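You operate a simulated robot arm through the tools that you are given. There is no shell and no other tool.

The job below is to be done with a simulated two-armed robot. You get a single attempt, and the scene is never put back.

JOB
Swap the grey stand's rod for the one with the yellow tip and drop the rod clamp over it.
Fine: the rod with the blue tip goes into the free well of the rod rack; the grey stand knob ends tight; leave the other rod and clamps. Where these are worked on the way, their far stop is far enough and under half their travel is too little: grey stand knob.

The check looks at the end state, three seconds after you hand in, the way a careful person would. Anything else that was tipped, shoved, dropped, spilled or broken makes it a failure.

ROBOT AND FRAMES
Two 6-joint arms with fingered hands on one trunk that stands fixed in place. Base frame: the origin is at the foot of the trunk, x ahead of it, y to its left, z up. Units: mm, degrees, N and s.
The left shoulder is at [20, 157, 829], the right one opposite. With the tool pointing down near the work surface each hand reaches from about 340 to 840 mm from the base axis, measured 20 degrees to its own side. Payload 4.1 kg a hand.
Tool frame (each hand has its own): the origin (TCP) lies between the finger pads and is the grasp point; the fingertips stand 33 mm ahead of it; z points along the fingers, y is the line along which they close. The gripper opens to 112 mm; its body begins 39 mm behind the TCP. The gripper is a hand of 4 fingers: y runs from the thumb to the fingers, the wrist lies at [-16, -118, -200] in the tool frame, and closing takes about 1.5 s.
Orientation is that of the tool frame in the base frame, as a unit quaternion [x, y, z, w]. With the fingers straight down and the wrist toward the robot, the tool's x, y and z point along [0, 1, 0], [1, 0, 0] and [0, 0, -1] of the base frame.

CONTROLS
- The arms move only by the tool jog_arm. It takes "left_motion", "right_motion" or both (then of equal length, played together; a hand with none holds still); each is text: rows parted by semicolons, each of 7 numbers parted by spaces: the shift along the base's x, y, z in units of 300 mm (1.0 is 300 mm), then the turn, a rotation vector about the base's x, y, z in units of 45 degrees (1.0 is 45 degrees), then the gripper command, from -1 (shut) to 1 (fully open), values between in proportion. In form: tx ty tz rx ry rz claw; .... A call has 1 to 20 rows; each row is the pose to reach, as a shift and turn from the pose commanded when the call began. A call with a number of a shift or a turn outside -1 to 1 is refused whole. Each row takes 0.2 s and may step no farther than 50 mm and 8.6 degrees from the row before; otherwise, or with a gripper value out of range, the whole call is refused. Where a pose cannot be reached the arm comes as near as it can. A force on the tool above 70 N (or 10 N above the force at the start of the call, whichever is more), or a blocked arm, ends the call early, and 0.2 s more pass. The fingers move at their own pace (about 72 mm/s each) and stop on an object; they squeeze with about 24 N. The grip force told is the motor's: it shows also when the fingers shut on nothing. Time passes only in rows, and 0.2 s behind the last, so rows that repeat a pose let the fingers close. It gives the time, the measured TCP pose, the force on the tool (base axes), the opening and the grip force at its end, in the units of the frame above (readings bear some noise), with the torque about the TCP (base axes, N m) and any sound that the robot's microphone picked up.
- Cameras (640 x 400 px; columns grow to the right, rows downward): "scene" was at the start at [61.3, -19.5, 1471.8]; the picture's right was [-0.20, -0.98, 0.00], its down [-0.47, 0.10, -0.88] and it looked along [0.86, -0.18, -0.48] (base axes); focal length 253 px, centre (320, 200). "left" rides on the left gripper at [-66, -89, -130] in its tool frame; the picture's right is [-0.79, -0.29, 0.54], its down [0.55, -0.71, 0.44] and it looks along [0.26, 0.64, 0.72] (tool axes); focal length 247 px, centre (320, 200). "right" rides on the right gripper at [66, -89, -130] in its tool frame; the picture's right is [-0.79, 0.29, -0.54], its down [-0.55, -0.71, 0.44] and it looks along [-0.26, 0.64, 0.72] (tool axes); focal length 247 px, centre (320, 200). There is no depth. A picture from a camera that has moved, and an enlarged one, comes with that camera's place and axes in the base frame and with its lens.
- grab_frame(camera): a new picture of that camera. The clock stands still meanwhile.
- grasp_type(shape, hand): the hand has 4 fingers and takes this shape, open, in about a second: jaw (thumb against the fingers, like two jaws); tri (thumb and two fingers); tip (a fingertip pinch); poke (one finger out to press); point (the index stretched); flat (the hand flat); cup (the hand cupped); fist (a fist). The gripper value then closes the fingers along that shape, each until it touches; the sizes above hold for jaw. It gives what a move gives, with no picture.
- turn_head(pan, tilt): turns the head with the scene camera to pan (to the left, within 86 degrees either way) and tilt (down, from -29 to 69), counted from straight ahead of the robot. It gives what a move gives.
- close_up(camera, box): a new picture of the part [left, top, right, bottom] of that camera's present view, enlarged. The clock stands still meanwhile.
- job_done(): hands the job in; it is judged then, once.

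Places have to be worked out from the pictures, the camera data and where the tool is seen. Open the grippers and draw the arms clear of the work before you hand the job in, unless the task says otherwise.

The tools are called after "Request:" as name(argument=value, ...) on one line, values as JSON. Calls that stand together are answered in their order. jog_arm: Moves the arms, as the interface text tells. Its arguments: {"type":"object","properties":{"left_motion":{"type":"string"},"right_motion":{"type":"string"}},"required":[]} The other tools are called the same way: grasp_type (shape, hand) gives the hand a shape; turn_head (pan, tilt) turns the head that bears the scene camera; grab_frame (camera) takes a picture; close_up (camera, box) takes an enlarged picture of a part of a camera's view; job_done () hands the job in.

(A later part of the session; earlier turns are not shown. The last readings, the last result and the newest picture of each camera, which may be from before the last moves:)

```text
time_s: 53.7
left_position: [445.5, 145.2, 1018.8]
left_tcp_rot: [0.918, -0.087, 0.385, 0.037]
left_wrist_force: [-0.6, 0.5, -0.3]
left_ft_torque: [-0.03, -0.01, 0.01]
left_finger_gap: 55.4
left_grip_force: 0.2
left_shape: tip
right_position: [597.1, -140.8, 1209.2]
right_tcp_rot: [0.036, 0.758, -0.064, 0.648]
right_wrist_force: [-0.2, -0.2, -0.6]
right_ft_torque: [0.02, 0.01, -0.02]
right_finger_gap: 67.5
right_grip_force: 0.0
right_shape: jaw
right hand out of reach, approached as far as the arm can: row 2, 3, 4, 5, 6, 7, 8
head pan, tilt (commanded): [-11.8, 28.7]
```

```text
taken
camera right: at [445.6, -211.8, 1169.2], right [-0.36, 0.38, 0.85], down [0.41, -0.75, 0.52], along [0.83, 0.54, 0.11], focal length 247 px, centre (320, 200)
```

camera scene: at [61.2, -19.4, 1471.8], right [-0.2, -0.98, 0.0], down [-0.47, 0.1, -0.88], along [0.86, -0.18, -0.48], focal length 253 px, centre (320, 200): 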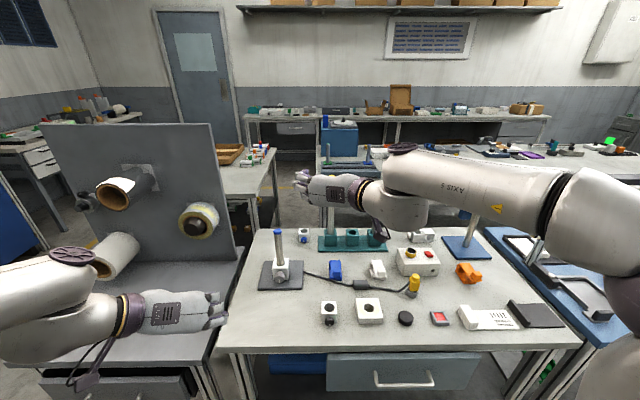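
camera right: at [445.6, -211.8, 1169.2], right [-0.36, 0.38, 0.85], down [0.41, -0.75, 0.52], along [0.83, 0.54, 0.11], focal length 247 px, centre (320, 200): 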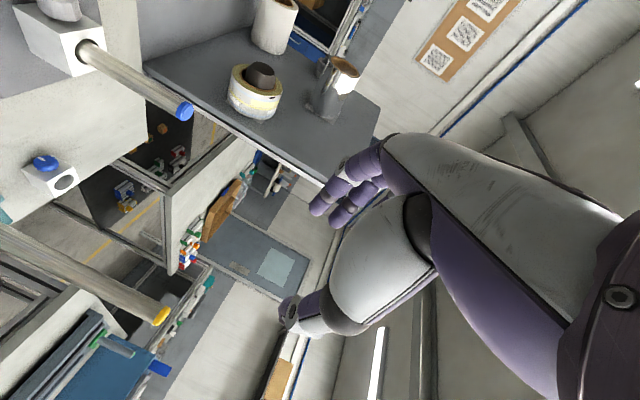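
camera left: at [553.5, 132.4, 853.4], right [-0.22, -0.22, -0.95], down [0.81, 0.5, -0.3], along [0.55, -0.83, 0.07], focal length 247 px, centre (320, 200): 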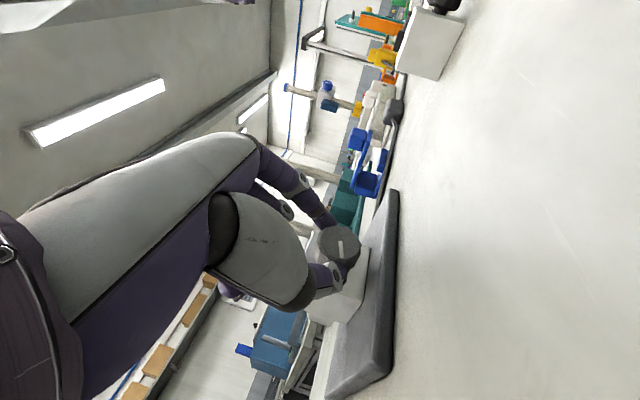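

Horizontal isn't reachable this close in, so the arm rose to z≈1209. Farther out it should be easier, so I swing the heading to the right and move toward the front of the rack, staying about 100 mm short of the rods.

Request:
jog_arm(right_motion="0.076 -0.062 -0.06 0 0 -0.075 0.2; 0.152 -0.124 -0.13 0 0 -0.15 0.2; 0.228 -0.186 -0.21 0 0 -0.225 0.2; 0.305 -0.248 -0.3 0 0 -0.3 0.2; 0.381 -0.31 -0.4 0 0 -0.375 0.2; 0.457 -0.372 -0.5 0 0 -0.45 0.2; 0.533 -0.434 -0.6 0 0 -0.525 0.2; 0.61 -0.497 -0.697 0 0 -0.6 0.2; 0.61 -0.497 -0.697 0 0 -0.6 0.2")

Request:
grab_frame(camera="scene")

Request:
grab_frame(camera="right")

```text
time_s: 55.7
left_position: [446.9, 145.7, 1018.2]
left_tcp_rot: [0.918, -0.088, 0.385, 0.038]
left_wrist_force: [-0.1, 0.6, -0.1]
left_ft_torque: [0.03, 0.01, -0.01]
left_finger_gap: 55.4
left_grip_force: 0.1
left_shape: tip
right_position: [777.8, -298.0, 993.6]
right_tcp_rot: [0.211, 0.729, -0.213, 0.615]
right_wrist_force: [0.2, 0.5, 0.4]
right_ft_torque: [-0.01, 0.0, -0.02]
right_finger_gap: 67.4
right_grip_force: 0.1
right_shape: jaw
right hand out of reach, approached as far as the arm can: row 1, 2, 3, 4, 5
head pan, tilt (commanded): [-11.8, 28.7]
```

```text
taken
camera scene: at [61.2, -19.5, 1471.8], right [-0.2, -0.98, 0.0], down [-0.47, 0.1, -0.88], along [0.86, -0.18, -0.48], focal length 253 px, centre (320, 200)
```

scene: 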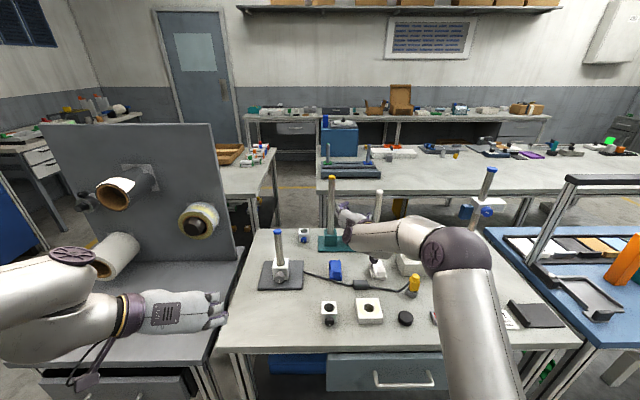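

```text
taken
camera right: at [611.0, -293.0, 952.7], right [-0.15, 0.51, 0.85], down [0.03, -0.86, 0.52], along [0.99, 0.1, 0.11], focal length 247 px, centre (320, 200)
```

right: 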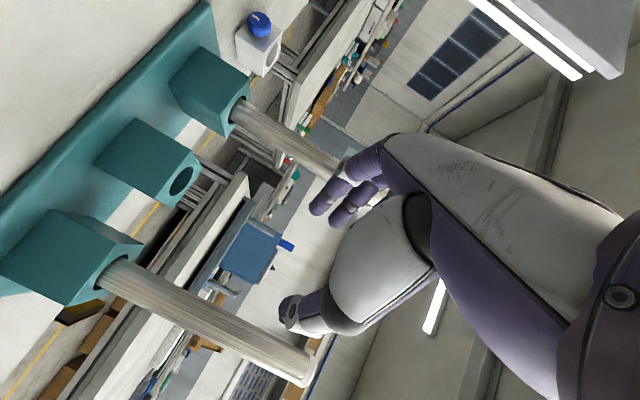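

Here a near-horizontal hand is reachable, and the camera has a close view of the rack. I zoom in to measure the wells and rods.

Request:
close_up(camera="right", box=[0, 40, 320, 340])

Request:
close_up(camera="right", box=[140, 60, 300, 220])

Request:
close_up(camera="scene", box=[310, 220, 390, 270])

```text
1.33 times, centred on (160, 190) of right
camera zoom: at [611.0, -293.0, 952.7], right [-0.15, 0.51, 0.85], down [0.03, -0.86, 0.52], along [0.99, 0.1, 0.11], focal length 329 px, centre (533, 213)
```

zoom: 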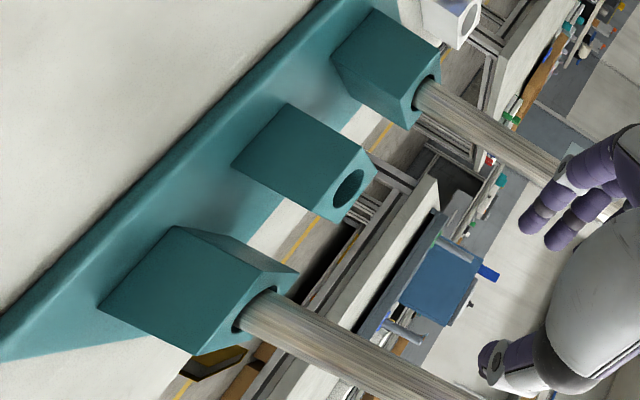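

```text
2.50 times, centred on (220, 140) of right
camera zoom: at [611.0, -293.0, 952.7], right [-0.15, 0.51, 0.85], down [0.03, -0.86, 0.52], along [0.99, 0.1, 0.11], focal length 617 px, centre (570, 350)
```

zoom: 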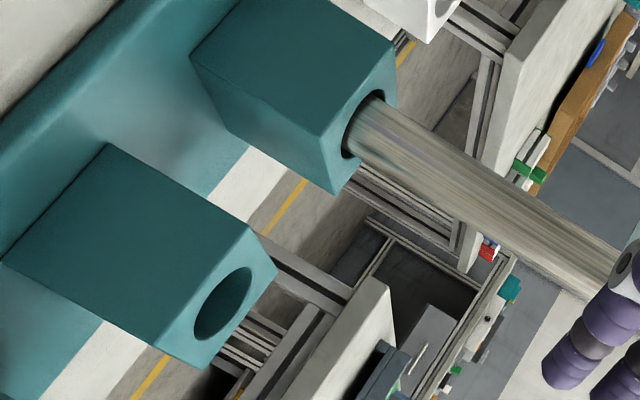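

```text
8.00 times, centred on (350, 245) of scene
camera zoom: at [61.2, -19.5, 1471.8], right [-0.2, -0.98, 0.0], down [-0.47, 0.1, -0.88], along [0.86, -0.18, -0.48], focal length 2025 px, centre (80, -160)
```

zoom: 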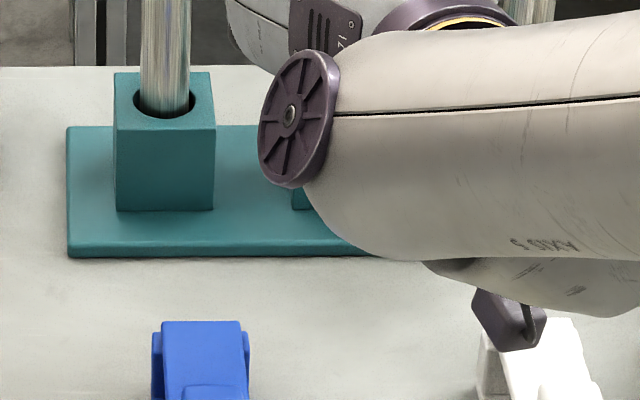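

The middle well's mouth is at about (859, -321, 859) and the yellow rod at (873, -231). Now I test a near-horizontal approach pose in front of the blue rod at about (650, -90, 985).

Request:
jog_arm(right_motion="-0.06 0.1 -0.004 0 0 0.06 0.2; -0.12 0.2 -0.008 0 0 0.12 0.2; -0.18 0.3 -0.012 0 0 0.18 0.2; -0.24 0.4 -0.016 0 0 0.25 0.2; -0.305 0.5 -0.02 0 0 0.32 0.2; -0.37 0.6 -0.025 0 0 0.38 0.2; -0.427 0.693 -0.03 0 0 0.44 0.2; -0.427 0.693 -0.03 0 0 0.44 0.2")

Request:
grab_frame(camera="scene")

Request:
grab_frame(camera="right")

```text
time_s: 57.5
left_position: [446.2, 146.1, 1018.9]
left_tcp_rot: [0.918, -0.087, 0.385, 0.037]
left_wrist_force: [-0.7, 1.4, 0.9]
left_ft_torque: [0.02, 0.01, -0.01]
left_finger_gap: 55.6
left_grip_force: 0.2
left_shape: tip
right_position: [646.6, -92.1, 982.8]
right_tcp_rot: [0.084, 0.754, -0.103, 0.644]
right_wrist_force: [0.1, -0.1, 1.0]
right_ft_torque: [0.03, 0.01, 0.0]
right_finger_gap: 67.0
right_grip_force: 0.1
right_shape: jaw
head pan, tilt (commanded): [-11.8, 28.7]
```

```text
taken
camera scene: at [61.4, -19.6, 1471.8], right [-0.2, -0.98, 0.0], down [-0.47, 0.1, -0.88], along [0.86, -0.18, -0.48], focal length 253 px, centre (320, 200)
```

scene: 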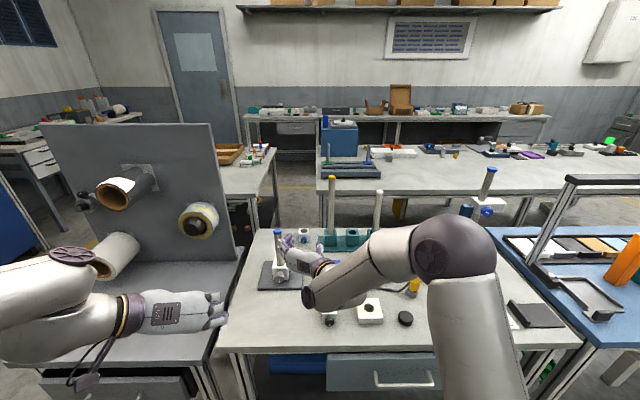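

```text
taken
camera right: at [488.6, -143.3, 942.6], right [-0.31, 0.42, 0.85], down [0.32, -0.8, 0.52], along [0.89, 0.43, 0.11], focal length 247 px, centre (320, 200)
```

right: 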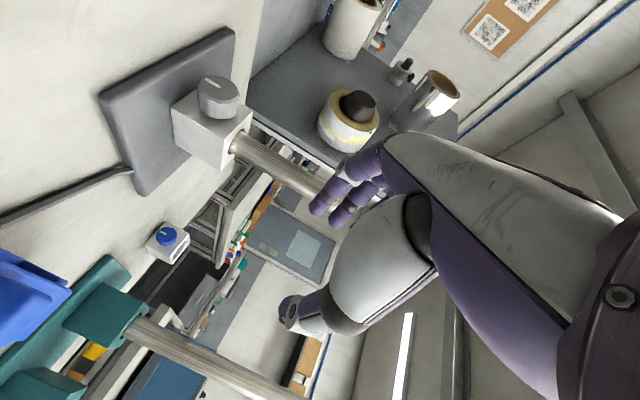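

A near-horizontal hand works here too. I line up 110 mm behind the blue rod along the hand's heading, lower to z≈925 and level the hand so the fingers are square to the rod.

Request:
jog_arm(right_motion="-0.03 0.06 -0.02 0 -0.04 0 0.3; -0.05 0.12 -0.05 0.002 -0.08 0 0.4; -0.07 0.2 -0.09 0.004 -0.12 0 0.4; -0.075 0.28 -0.14 0.006 -0.16 0 0.4; -0.075 0.336 -0.193 0.008 -0.202 0 0.4; -0.075 0.336 -0.193 0.008 -0.202 0 0.4")

Request:
grab_frame(camera="right")

Request:
grab_frame(camera="scene")

Request:
grab_frame(camera="left")

```text
time_s: 58.9
left_position: [446.3, 144.4, 1018.7]
left_tcp_rot: [0.918, -0.087, 0.384, 0.038]
left_wrist_force: [-0.2, -0.2, -0.6]
left_ft_torque: [0.01, 0.02, 0.0]
left_finger_gap: 55.6
left_grip_force: 0.2
left_shape: tip
right_position: [627.0, 9.0, 927.2]
right_tcp_rot: [0.093, 0.701, -0.094, 0.701]
right_wrist_force: [-0.4, -0.1, 0.0]
right_ft_torque: [-0.02, -0.01, -0.04]
right_finger_gap: 77.9
right_grip_force: 0.0
right_shape: jaw
head pan, tilt (commanded): [-11.8, 28.7]
```

```text
taken
camera right: at [475.4, -42.5, 861.9], right [-0.44, 0.42, 0.79], down [0.23, -0.8, 0.55], along [0.87, 0.43, 0.26], focal length 247 px, centre (320, 200)
```

right: 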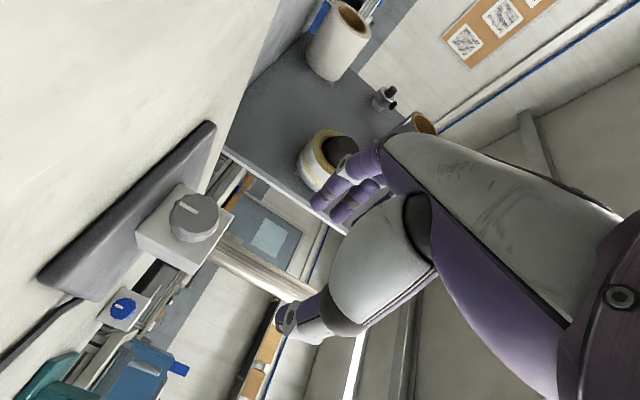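

```text
taken
camera scene: at [61.3, -19.6, 1471.8], right [-0.2, -0.98, 0.0], down [-0.47, 0.1, -0.88], along [0.86, -0.18, -0.48], focal length 253 px, centre (320, 200)
```

scene: 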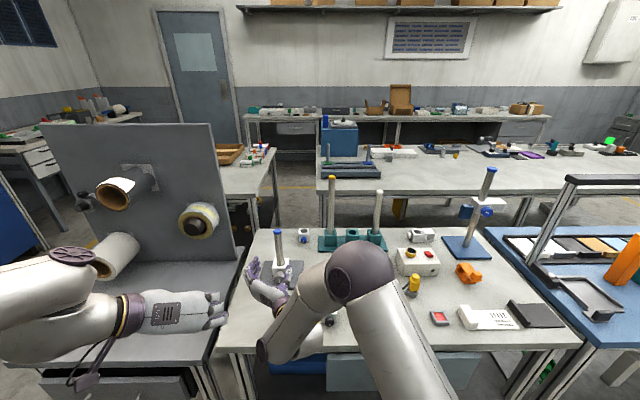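

```text
taken
camera left: at [325.1, 259.9, 1063.2], right [-0.11, 0.31, -0.94], down [0.82, 0.57, 0.09], along [0.56, -0.76, -0.32], focal length 247 px, centre (320, 200)
```

left: 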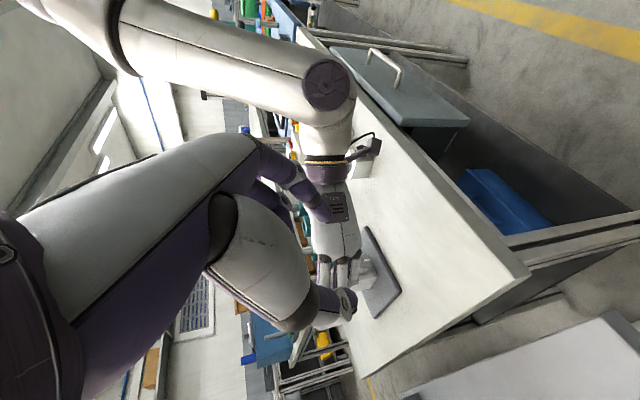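

The hand is level at (627, 9, 927). I zoom on the rod in the right camera to check its lateral alignment before advancing.

Request:
close_up(camera="right", box=[150, 170, 350, 350])

Request:
close_up(camera="scene", box=[230, 220, 350, 310])

```text
2.22 times, centred on (250, 260) of right
camera zoom: at [475.4, -42.5, 861.9], right [-0.44, 0.42, 0.79], down [0.23, -0.8, 0.55], along [0.87, 0.43, 0.26], focal length 549 px, centre (476, 67)
```

zoom: 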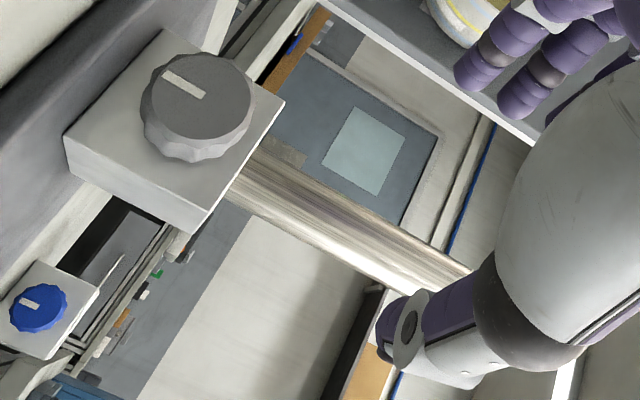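

```text
4.44 times, centred on (290, 265) of scene
camera zoom: at [61.3, -19.6, 1471.8], right [-0.2, -0.98, 0.0], down [-0.47, 0.1, -0.88], along [0.86, -0.18, -0.48], focal length 1125 px, centre (453, -89)
```

zoom: 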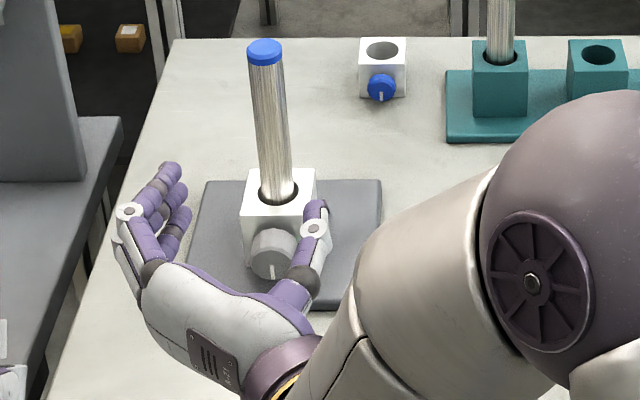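

The rod lies straight ahead between thumb and fingers, about 107 mm away. I advance onto it.

Request:
jog_arm(right_motion="0.08 -0.022 0 0 0 0 0.4; 0.16 -0.043 0 0 0 0 0.4; 0.24 -0.065 0 0 0 0 0.4; 0.3 -0.081 0 0 0 0 0.4; 0.343 -0.093 0 0 0 0 0.4; 0.343 -0.093 0 0 0 0 0.4")

Request:
close_up(camera="scene", box=[230, 210, 350, 300])

Request:
grab_frame(camera="right")

```text
time_s: 60.3
left_position: [446.6, 145.5, 1018.9]
left_tcp_rot: [0.918, -0.087, 0.385, 0.037]
left_wrist_force: [-0.4, -0.3, -0.1]
left_ft_torque: [0.02, -0.02, 0.01]
left_finger_gap: 55.3
left_grip_force: 0.0
left_shape: tip
right_position: [729.4, -17.8, 926.0]
right_tcp_rot: [0.094, 0.701, -0.095, 0.701]
right_wrist_force: [0.7, -0.3, -0.9]
right_ft_torque: [-0.01, -0.01, 0.01]
right_finger_gap: 78.1
right_grip_force: 0.0
right_shape: jaw
head pan, tilt (commanded): [-11.8, 28.7]
```

```text
4.44 times, centred on (290, 255) of scene
camera zoom: at [61.3, -19.5, 1471.8], right [-0.2, -0.98, 0.0], down [-0.47, 0.1, -0.88], along [0.86, -0.18, -0.48], focal length 1125 px, centre (453, -44)
```

zoom: 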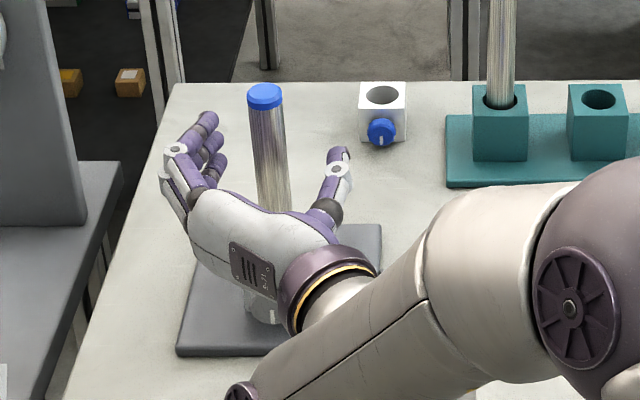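

```text
taken
camera right: at [579.0, -69.4, 860.7], right [-0.44, 0.42, 0.79], down [0.23, -0.8, 0.55], along [0.87, 0.43, 0.26], focal length 247 px, centre (320, 200)
```

right: 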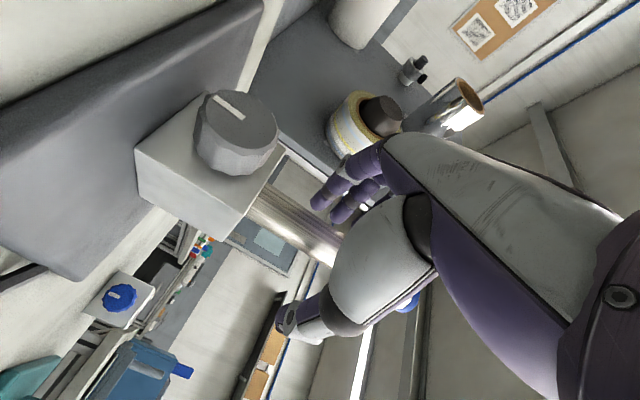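

The rod stands between thumb and fingers near the palm. I close the hand on it.

Request:
jog_arm(right_motion="0 0 0 0 0 0 0.1; 0 0 0 0 0 0 -0.2; 0 0 0 0 0 0 -0.5; 0 0 0 0 0 0 -1; 0 0 0 0 0 0 -1; 0 0 0 0 0 0 -1; 0 0 0 0 0 0 -1")

Request:
close_up(camera="scene", box=[230, 210, 350, 300])

Request:
close_up(camera="right", box=[160, 130, 400, 350])

```text
time_s: 61.9
left_position: [446.0, 145.1, 1019.7]
left_tcp_rot: [0.918, -0.087, 0.385, 0.038]
left_wrist_force: [0.3, -0.4, -0.3]
left_ft_torque: [-0.03, 0.01, -0.03]
left_finger_gap: 55.6
left_grip_force: 0.1
left_shape: tip
right_position: [730.0, -16.3, 925.3]
right_tcp_rot: [0.094, 0.701, -0.095, 0.701]
right_wrist_force: [-0.3, -1.7, 1.3]
right_ft_torque: [-0.11, 0.0, -0.01]
right_finger_gap: 10.6
right_grip_force: 23.6
right_shape: jaw
head pan, tilt (commanded): [-11.8, 28.7]
```

```text
4.44 times, centred on (290, 255) of scene
camera zoom: at [61.3, -19.6, 1471.8], right [-0.2, -0.98, 0.0], down [-0.47, 0.1, -0.88], along [0.86, -0.18, -0.48], focal length 1125 px, centre (453, -44)
```

zoom: 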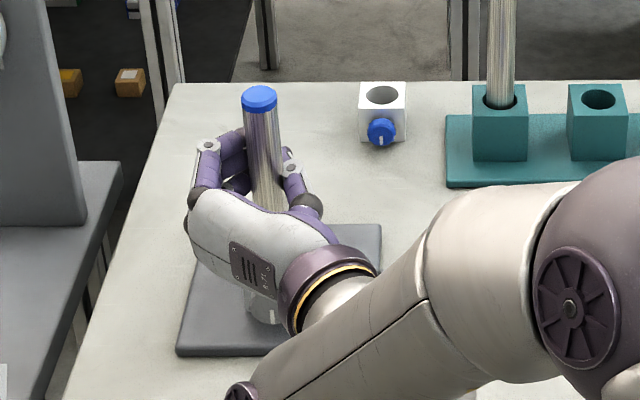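

```text
1.82 times, centred on (280, 240) of right
camera zoom: at [579.0, -69.6, 860.9], right [-0.44, 0.42, 0.79], down [0.23, -0.8, 0.55], along [0.87, 0.43, 0.26], focal length 449 px, centre (393, 127)
```

zoom: 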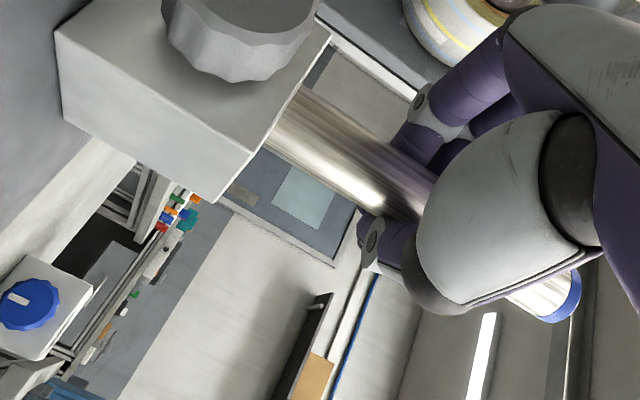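

Gripped firmly with only a slight lean. I lift 25 mm first and check forces to confirm the rod is free.

Request:
jog_arm(right_motion="0 0 0.02 0 0 0 -1; 0 0 0.04 0 0 0 -1; 0 0 0.06 0 0 0 -1; 0 0 0.083 0 0 0 -1; 0 0 0.083 0 0 0 -1")

Request:
close_up(camera="scene", box=[230, 200, 350, 290])

Request:
close_up(camera="right", box=[100, 80, 400, 350])

```text
time_s: 63.1
left_position: [445.2, 145.0, 1017.5]
left_tcp_rot: [0.918, -0.087, 0.385, 0.037]
left_wrist_force: [-0.5, 0.5, -0.9]
left_ft_torque: [0.02, -0.04, 0.0]
left_finger_gap: 55.7
left_grip_force: 0.1
left_shape: tip
right_position: [729.1, -17.4, 949.7]
right_tcp_rot: [0.094, 0.701, -0.095, 0.701]
right_wrist_force: [0.3, -1.7, -2.0]
right_ft_torque: [-0.09, 0.03, 0.02]
right_finger_gap: 10.8
right_grip_force: 24.6
right_shape: jaw
head pan, tilt (commanded): [-11.8, 28.7]
```

```text
4.44 times, centred on (290, 245) of scene
camera zoom: at [61.4, -19.6, 1471.8], right [-0.2, -0.98, 0.0], down [-0.47, 0.1, -0.88], along [0.86, -0.18, -0.48], focal length 1125 px, centre (453, 0)
```

zoom: 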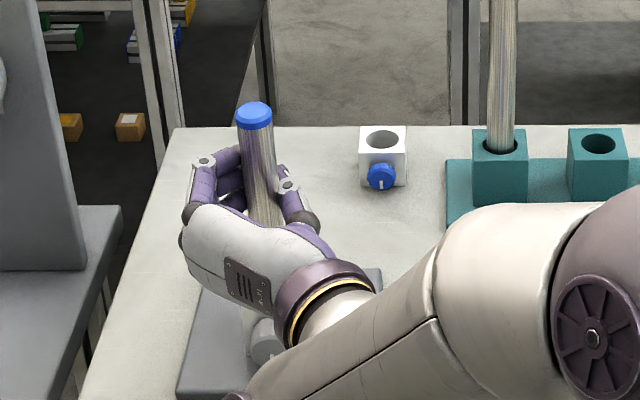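

```text
1.48 times, centred on (250, 215) of right
camera zoom: at [578.3, -68.8, 886.4], right [-0.44, 0.42, 0.79], down [0.23, -0.8, 0.55], along [0.87, 0.43, 0.26], focal length 366 px, centre (424, 178)
```

zoom: 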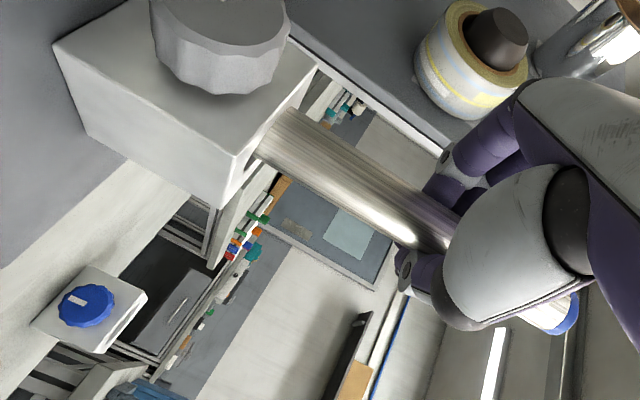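

The rod slides freely (only its weight of about 2 N shows). I lift on until it is clear of the block.

Request:
jog_arm(right_motion="0 0 0.03 0 0 0 -1; 0 0 0.07 0 0 0 -1; 0 0 0.11 0 0 0 -1; 0 0 0.15 0 0 0 -1; 0 0 0.19 0 0 0 -1; 0 0 0.19 0 0 0 -1")

Request:
close_up(camera="right", box=[100, 80, 400, 350])

Request:
grab_frame(camera="scene")

Request:
grab_frame(camera="left")

```text
time_s: 64.5
left_position: [446.1, 146.4, 1017.9]
left_tcp_rot: [0.918, -0.088, 0.385, 0.037]
left_wrist_force: [0.6, 0.6, -0.2]
left_ft_torque: [0.0, -0.02, -0.02]
left_finger_gap: 55.4
left_grip_force: 0.1
left_shape: tip
right_position: [728.5, -17.3, 1008.6]
right_tcp_rot: [0.093, 0.701, -0.095, 0.701]
right_wrist_force: [-0.1, 0.0, -1.4]
right_ft_torque: [0.02, 0.01, 0.0]
right_finger_gap: 11.3
right_grip_force: 24.7
right_shape: jaw
head pan, tilt (commanded): [-11.8, 28.7]
```

```text
1.48 times, centred on (250, 215) of right
camera zoom: at [578.6, -69.5, 942.8], right [-0.44, 0.42, 0.79], down [0.23, -0.8, 0.55], along [0.87, 0.43, 0.26], focal length 366 px, centre (424, 178)
```

zoom: 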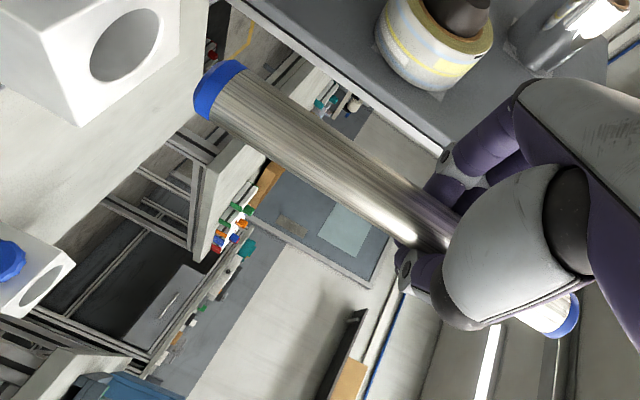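

```text
taken
camera scene: at [61.4, -19.5, 1471.8], right [-0.2, -0.98, 0.0], down [-0.47, 0.1, -0.88], along [0.86, -0.18, -0.48], focal length 253 px, centre (320, 200)
```

scene: 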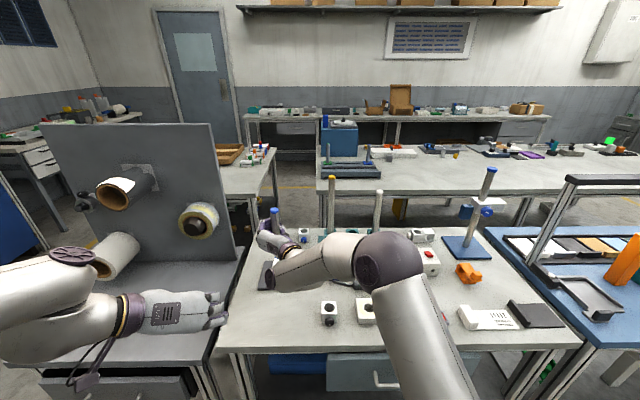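

```text
taken
camera left: at [325.2, 259.9, 1063.1], right [-0.11, 0.31, -0.94], down [0.82, 0.57, 0.09], along [0.56, -0.76, -0.32], focal length 247 px, centre (320, 200)
```

left: 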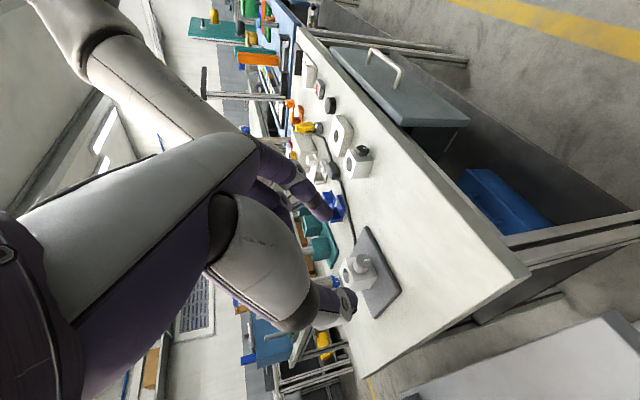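

The rod is out, nearly vertical, with its lower end at about z≈896. I carry it back and across to in front of the rack's middle well, turning the heading to -50° so the camera clears the white clip.

Request:
jog_arm(right_motion="-0.03 -0.04 0.01 0 0 -0.06 -1; -0.07 -0.1 0.012 0 0 -0.13 -1; -0.1 -0.18 0.012 0 0 -0.2 -1; -0.12 -0.27 0.012 0 0 -0.27 -1; -0.12 -0.36 0.012 0 0 -0.34 -1; -0.12 -0.45 0.012 0 0 -0.42 -1; -0.1 -0.55 0.012 0 0 -0.5 -1; -0.08 -0.65 0.012 0 0 -0.58 -1; -0.05 -0.75 0.012 0 0 -0.66 -1; -0.01 -0.85 0.012 0 0 -0.73 -1; 0.038 -0.943 0.012 0 0 -0.778 -1; 0.038 -0.943 0.012 0 0 -0.778 -1")

Request:
grab_frame(camera="right")

Request:
grab_frame(camera="scene")

```text
time_s: 67.1
left_position: [446.5, 145.2, 1019.4]
left_tcp_rot: [0.918, -0.088, 0.384, 0.037]
left_wrist_force: [-0.6, -0.4, 0.8]
left_ft_torque: [0.0, 0.0, -0.03]
left_finger_gap: 55.4
left_grip_force: 0.2
left_shape: tip
right_position: [740.3, -302.5, 1010.6]
right_tcp_rot: [0.301, 0.64, -0.301, 0.64]
right_wrist_force: [-0.2, 0.4, -1.5]
right_ft_torque: [-0.01, 0.04, -0.04]
right_finger_gap: 11.2
right_grip_force: 23.6
right_shape: jaw
head pan, tilt (commanded): [-11.8, 28.7]
```

```text
taken
camera right: at [587.7, -258.2, 945.8], right [-0.12, 0.6, 0.79], down [-0.27, -0.79, 0.55], along [0.96, -0.14, 0.26], focal length 247 px, centre (320, 200)
```

right: 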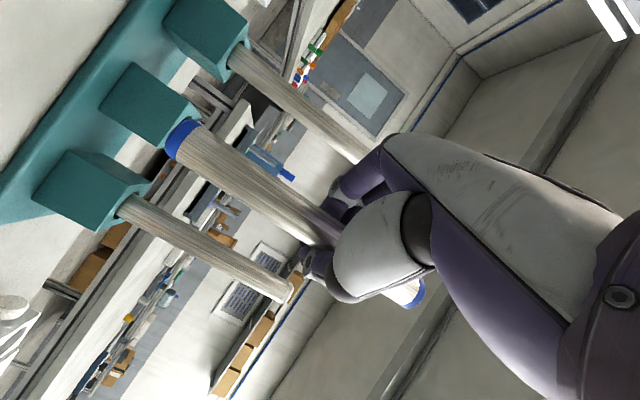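

```text
taken
camera scene: at [61.4, -19.5, 1471.8], right [-0.2, -0.98, 0.0], down [-0.47, 0.1, -0.88], along [0.86, -0.18, -0.48], focal length 253 px, centre (320, 200)
```

scene: 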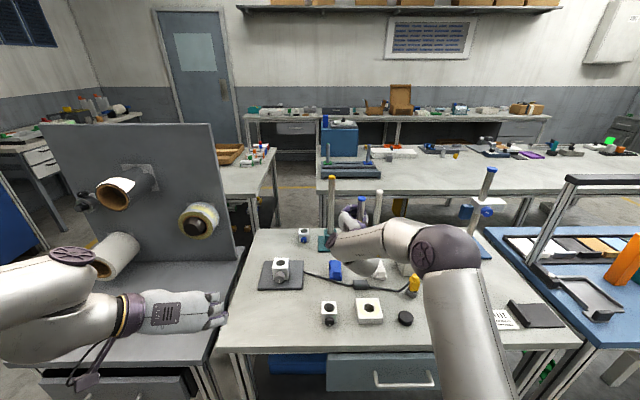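

The rod hangs vertically, its lower end about 2.7 mm ahead of and 1.5 mm left of the TCP. I move it forward over the middle well, still above the well tops.

Request:
jog_arm(right_motion="0.07 -0.012 0 0 0 0 -1; 0.14 -0.024 0 0 0 0 -1; 0.21 -0.036 0 0 0 0 -1; 0.28 -0.048 0 0 0 0 -1; 0.34 -0.058 0 0 0 0 -1; 0.387 -0.0667 0 0 0 0 -1; 0.387 -0.0667 0 0 0 0 -1")

Request:
grab_frame(camera="right")

Request:
close_up(camera="right", box=[60, 40, 340, 280])

Request:
close_up(camera="scene", box=[300, 160, 420, 260])

```text
time_s: 68.7
left_position: [446.1, 146.4, 1019.0]
left_tcp_rot: [0.918, -0.086, 0.384, 0.037]
left_wrist_force: [-0.1, 0.2, 0.0]
left_ft_torque: [0.05, 0.05, 0.01]
left_finger_gap: 55.6
left_grip_force: 0.1
left_shape: tip
right_position: [854.8, -320.7, 1012.2]
right_tcp_rot: [0.301, 0.64, -0.301, 0.639]
right_wrist_force: [-0.2, 1.1, -2.1]
right_ft_torque: [0.01, -0.01, -0.01]
right_finger_gap: 11.1
right_grip_force: 23.7
right_shape: jaw
head pan, tilt (commanded): [-11.8, 28.7]
```

```text
taken
camera right: at [702.4, -277.6, 947.3], right [-0.12, 0.6, 0.79], down [-0.27, -0.79, 0.55], along [0.96, -0.14, 0.26], focal length 247 px, centre (320, 200)
```

right: 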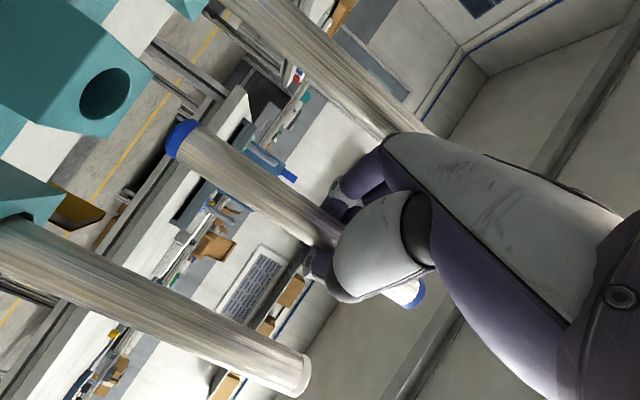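

```text
1.67 times, centred on (200, 160) of right
camera zoom: at [702.4, -277.6, 947.3], right [-0.12, 0.6, 0.79], down [-0.27, -0.79, 0.55], along [0.96, -0.14, 0.26], focal length 412 px, centre (520, 267)
```

zoom: 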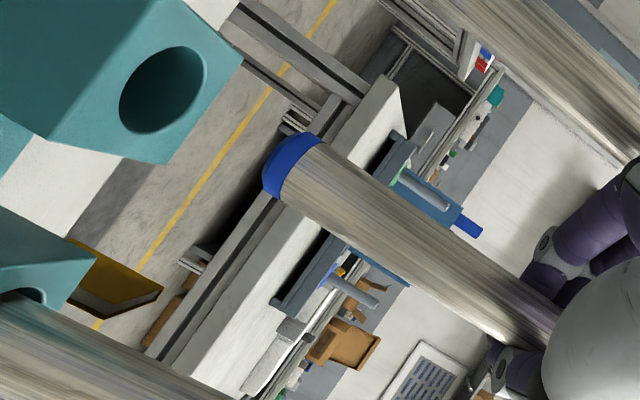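

```text
4.00 times, centred on (360, 210) of scene
camera zoom: at [61.4, -19.5, 1471.8], right [-0.2, -0.98, 0.0], down [-0.47, 0.1, -0.88], along [0.86, -0.18, -0.48], focal length 1012 px, centre (160, 160)
```

zoom: 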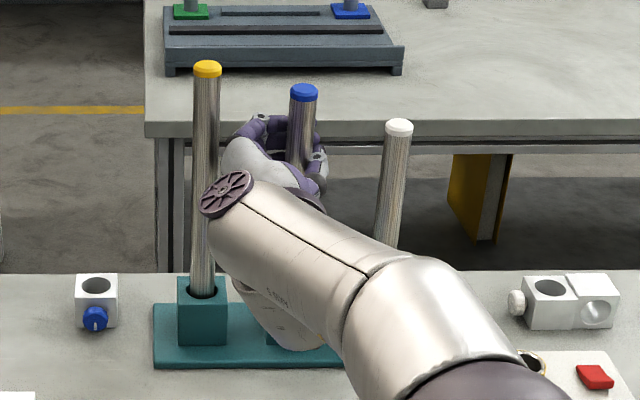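

The hole and the rod's end both lie at about (858, -320) within 2 mm, and the scene view agrees laterally. I lower until the end is just above the well mouth and check again.

Request:
jog_arm(right_motion="0 0 -0.03 0 0 0 -1; 0 0 -0.06 0 0 0 -1; 0 0 -0.09 0 0 0 -1; 0 0 -0.115 0 0 0 -1; 0 0 -0.115 0 0 0 -1")

Request:
close_up(camera="right", box=[60, 40, 340, 280])

Request:
close_up(camera="scene", box=[300, 180, 420, 280])

```text
time_s: 69.9
left_position: [446.3, 145.7, 1018.8]
left_tcp_rot: [0.918, -0.088, 0.384, 0.037]
left_wrist_force: [-0.7, -0.1, 0.5]
left_ft_torque: [0.0, 0.02, 0.01]
left_finger_gap: 55.5
left_grip_force: 0.0
left_shape: tip
right_position: [857.3, -321.5, 977.8]
right_tcp_rot: [0.3, 0.64, -0.301, 0.64]
right_wrist_force: [-0.8, -0.4, -2.1]
right_ft_torque: [-0.04, 0.0, -0.02]
right_finger_gap: 10.8
right_grip_force: 24.1
right_shape: jaw
head pan, tilt (commanded): [-11.8, 28.7]
```

```text
1.67 times, centred on (200, 160) of right
camera zoom: at [704.0, -277.3, 912.6], right [-0.12, 0.6, 0.79], down [-0.27, -0.79, 0.55], along [0.96, -0.14, 0.26], focal length 412 px, centre (520, 267)
```

zoom: 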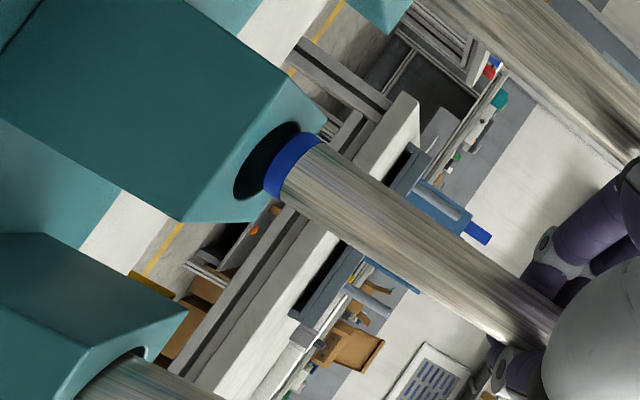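

```text
4.00 times, centred on (360, 230) of scene
camera zoom: at [61.4, -19.5, 1471.8], right [-0.2, -0.98, 0.0], down [-0.47, 0.1, -0.88], along [0.86, -0.18, -0.48], focal length 1012 px, centre (160, 80)
```

zoom: 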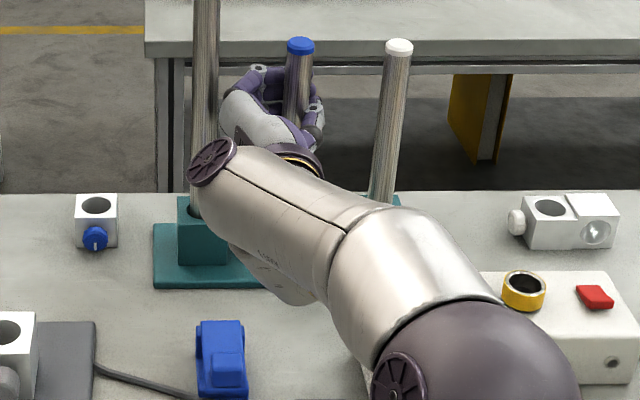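

The rod's end lines up with the hole, which has several mm of clearance. I lower it 24 mm into the well in small steps, with a 1 mm nudge left.

Request:
jog_arm(right_motion="0 0.003 -0.02 0 0 0 -1; 0 0.003 -0.04 0 0 0 -1; 0 0.003 -0.06 0 0 0 -1; 0 0.003 -0.08 0 0 0 -1; 0 0.003 -0.08 0 0 0 -1")

Request:
close_up(camera="right", box=[60, 40, 340, 280])

```text
time_s: 71.1
left_position: [446.9, 145.8, 1019.2]
left_tcp_rot: [0.918, -0.087, 0.385, 0.037]
left_wrist_force: [0.8, 0.6, 1.0]
left_ft_torque: [-0.01, 0.01, -0.01]
left_finger_gap: 55.4
left_grip_force: 0.1
left_shape: tip
right_position: [856.0, -319.5, 954.1]
right_tcp_rot: [0.3, 0.64, -0.301, 0.64]
right_wrist_force: [0.9, -0.5, 0.8]
right_ft_torque: [0.0, 0.05, -0.01]
right_finger_gap: 9.5
right_grip_force: 24.3
right_shape: jaw
head pan, tilt (commanded): [-11.8, 28.7]
```

```text
1.67 times, centred on (200, 160) of right
camera zoom: at [703.3, -276.8, 889.0], right [-0.12, 0.6, 0.79], down [-0.27, -0.79, 0.55], along [0.96, -0.14, 0.26], focal length 412 px, centre (520, 267)
```

zoom: 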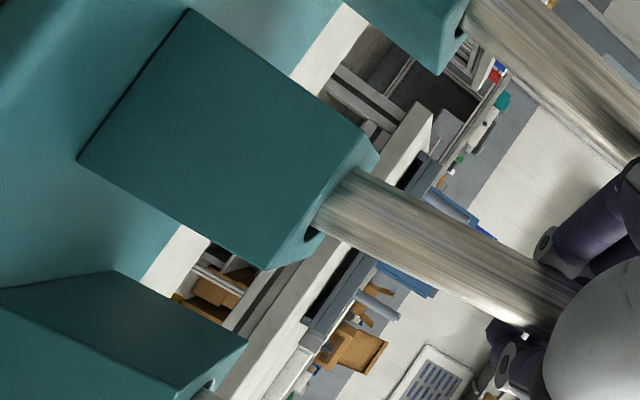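

The end has entered the well, but the rod seems to have tilted a few degrees in the grip. I check from the scene camera.

Request:
close_up(camera="scene", box=[300, 180, 420, 280])

Request:
grab_frame(camera="right")

```text
4.00 times, centred on (360, 230) of scene
camera zoom: at [61.3, -19.5, 1471.8], right [-0.2, -0.98, 0.0], down [-0.47, 0.1, -0.88], along [0.86, -0.18, -0.48], focal length 1012 px, centre (160, 80)
```

zoom: 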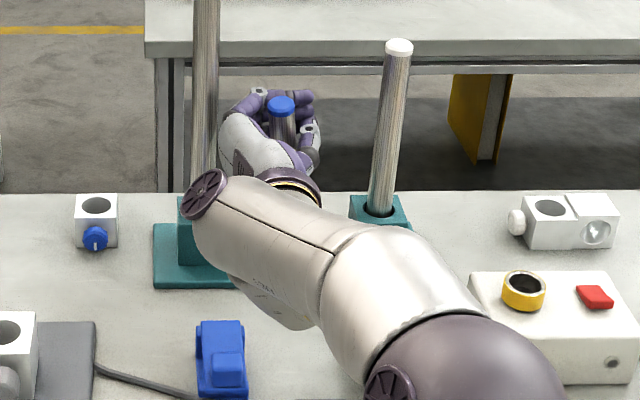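

```text
taken
camera right: at [703.3, -276.8, 889.0], right [-0.12, 0.6, 0.79], down [-0.27, -0.79, 0.55], along [0.96, -0.14, 0.26], focal length 247 px, centre (320, 200)
```

right: 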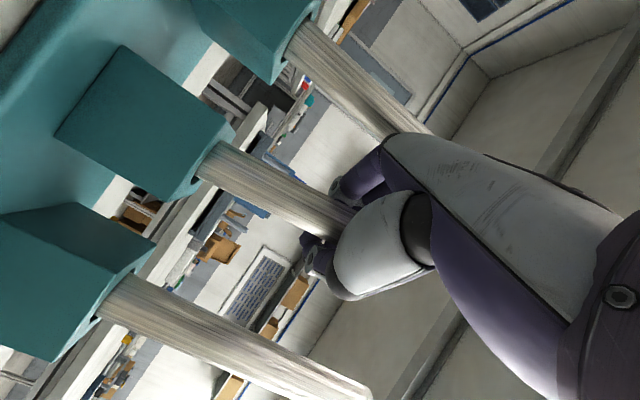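

The rod slid down through the grip and now stands on the well floor (top at about z≈986), leaning slightly left against my fingers. I open the hand gently and look.

Request:
jog_arm(right_motion="0 0 0 0 0 0 -0.7; 0 0 0 0 0 0 -0.4; 0 0 0 0 0 0 -0.1; 0 0 0 0 0 0 0.2; 0 0 0 0 0 0 0.2; 0 0 0 0 0 0 0.2")

Request:
grab_frame(camera="right")

Request:
close_up(camera="scene", box=[300, 180, 420, 280])

```text
time_s: 72.5
left_position: [446.2, 145.5, 1019.3]
left_tcp_rot: [0.918, -0.088, 0.385, 0.037]
left_wrist_force: [0.0, -0.2, -0.8]
left_ft_torque: [-0.02, -0.02, 0.01]
left_finger_gap: 55.5
left_grip_force: 0.0
left_shape: tip
right_position: [854.6, -319.7, 954.3]
right_tcp_rot: [0.3, 0.64, -0.301, 0.64]
right_wrist_force: [-0.7, -0.8, -0.5]
right_ft_torque: [-0.01, 0.03, -0.02]
right_finger_gap: 66.7
right_grip_force: 0.1
right_shape: jaw
head pan, tilt (commanded): [-11.8, 28.7]
```

```text
taken
camera right: at [703.3, -276.7, 889.1], right [-0.12, 0.6, 0.79], down [-0.27, -0.79, 0.55], along [0.96, -0.14, 0.26], focal length 247 px, centre (320, 200)
```

right: 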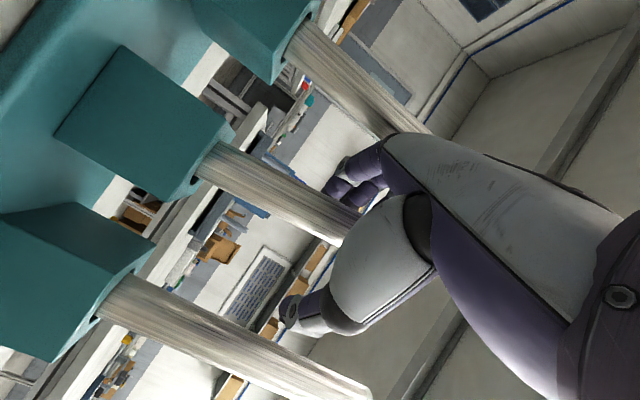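

```text
4.00 times, centred on (360, 230) of scene
camera zoom: at [61.3, -19.5, 1471.8], right [-0.2, -0.98, 0.0], down [-0.47, 0.1, -0.88], along [0.86, -0.18, -0.48], focal length 1012 px, centre (160, 80)
```

zoom: 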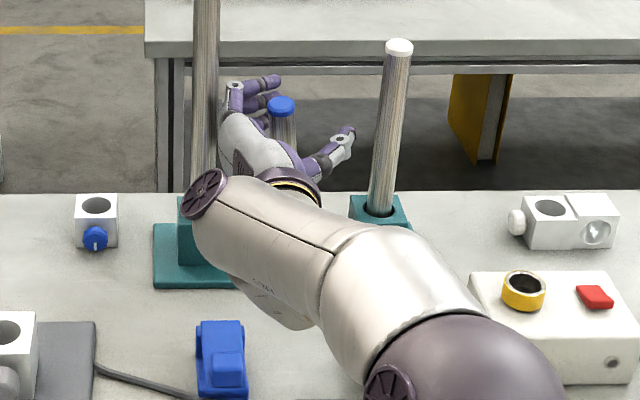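

The rod stands on its own in the middle well. I turn the open hand 25° around the rod and then withdraw, keeping away from the yellow and white rods.

Request:
jog_arm(right_motion="0 0 0 0 0 0.14 0.2; 0 0 0 0 0 0.28 0.2; 0 0 0 0 0 0.42 0.2; 0 0 0 0 0 0.556 0.2; 0 0 0 0 0 0.556 0.2")

Request:
close_up(camera="scene", box=[300, 180, 420, 280])

Request:
jog_arm(right_motion="-0.05 0.023 0 0 0 0 0.2; -0.1 0.047 0 0 0 0 0.2; -0.16 0.075 0 0 0 0 0.2; -0.23 0.107 0 0 0 0 0.2; -0.3 0.14 0 0 0 0 0.2; -0.38 0.177 0 0 0 0 0.2; -0.38 0.177 0 0 0 0 0.2")

Request:
grab_frame(camera="scene")

Request:
grab_frame(camera="right")

```text
time_s: 73.7
left_position: [446.9, 144.9, 1017.7]
left_tcp_rot: [0.918, -0.087, 0.385, 0.038]
left_wrist_force: [-0.5, 0.7, -0.4]
left_ft_torque: [0.01, -0.02, 0.0]
left_finger_gap: 55.5
left_grip_force: 0.0
left_shape: tip
right_position: [855.3, -320.0, 953.6]
right_tcp_rot: [0.154, 0.691, -0.154, 0.69]
right_wrist_force: [0.1, -0.6, -0.1]
right_ft_torque: [0.01, -0.01, 0.01]
right_finger_gap: 67.0
right_grip_force: 0.1
right_shape: jaw
head pan, tilt (commanded): [-11.8, 28.7]
```

```text
4.00 times, centred on (360, 230) of scene
camera zoom: at [61.3, -19.5, 1471.8], right [-0.2, -0.98, 0.0], down [-0.47, 0.1, -0.88], along [0.86, -0.18, -0.48], focal length 1012 px, centre (160, 80)
```

zoom: 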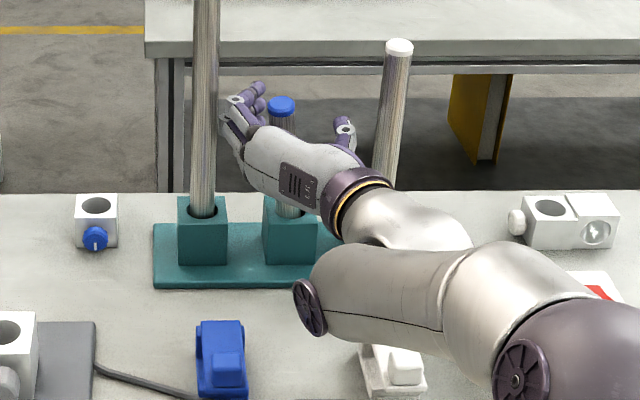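

```text
time_s: 75.3
left_position: [444.9, 145.7, 1020.1]
left_tcp_rot: [0.918, -0.087, 0.384, 0.038]
left_wrist_force: [-0.3, 0.2, -0.1]
left_ft_torque: [0.0, 0.01, 0.01]
left_finger_gap: 55.4
left_grip_force: 0.1
left_shape: tip
right_position: [741.7, -266.4, 952.2]
right_tcp_rot: [0.154, 0.69, -0.155, 0.69]
right_wrist_force: [0.6, 0.1, 0.2]
right_ft_torque: [0.0, 0.01, -0.02]
right_finger_gap: 66.6
right_grip_force: 0.1
right_shape: jaw
head pan, tilt (commanded): [-11.8, 28.7]
```

```text
taken
camera scene: at [61.4, -19.5, 1471.8], right [-0.2, -0.98, 0.0], down [-0.47, 0.1, -0.88], along [0.86, -0.18, -0.48], focal length 253 px, centre (320, 200)
```

scene: 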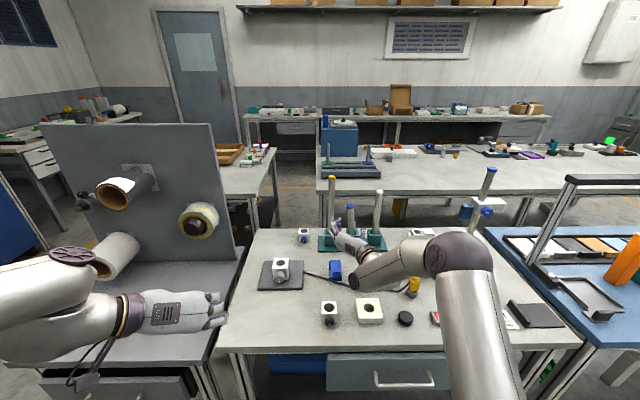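

```text
taken
camera right: at [584.7, -291.7, 887.9], right [-0.36, 0.49, 0.79], down [0.09, -0.83, 0.55], along [0.93, 0.27, 0.26], focal length 247 px, centre (320, 200)
```

right: 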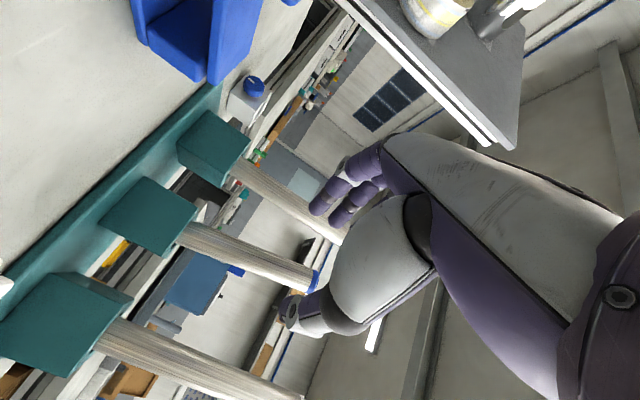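

The blue rod is standing in the rack's middle well and nothing else moved. Next is the yellow rod; I measure it precisely from this close view.

Request:
close_up(camera="right", box=[140, 80, 340, 300])

Request:
close_up(camera="scene", box=[310, 160, 400, 260])

```text
1.82 times, centred on (240, 190) of right
camera zoom: at [584.7, -291.7, 887.9], right [-0.36, 0.49, 0.79], down [0.09, -0.83, 0.55], along [0.93, 0.27, 0.26], focal length 449 px, centre (466, 218)
```

zoom: 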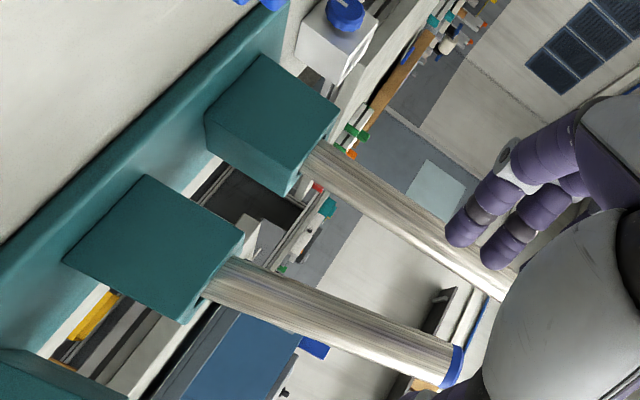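

```text
4.00 times, centred on (355, 210) of scene
camera zoom: at [61.4, -19.5, 1471.8], right [-0.2, -0.98, 0.0], down [-0.47, 0.1, -0.88], along [0.86, -0.18, -0.48], focal length 1012 px, centre (180, 160)
```

zoom: 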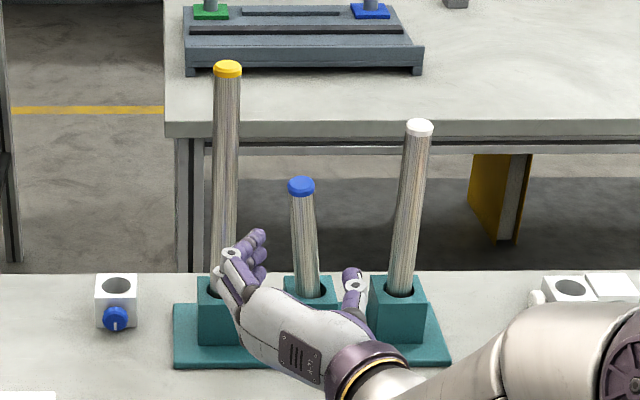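

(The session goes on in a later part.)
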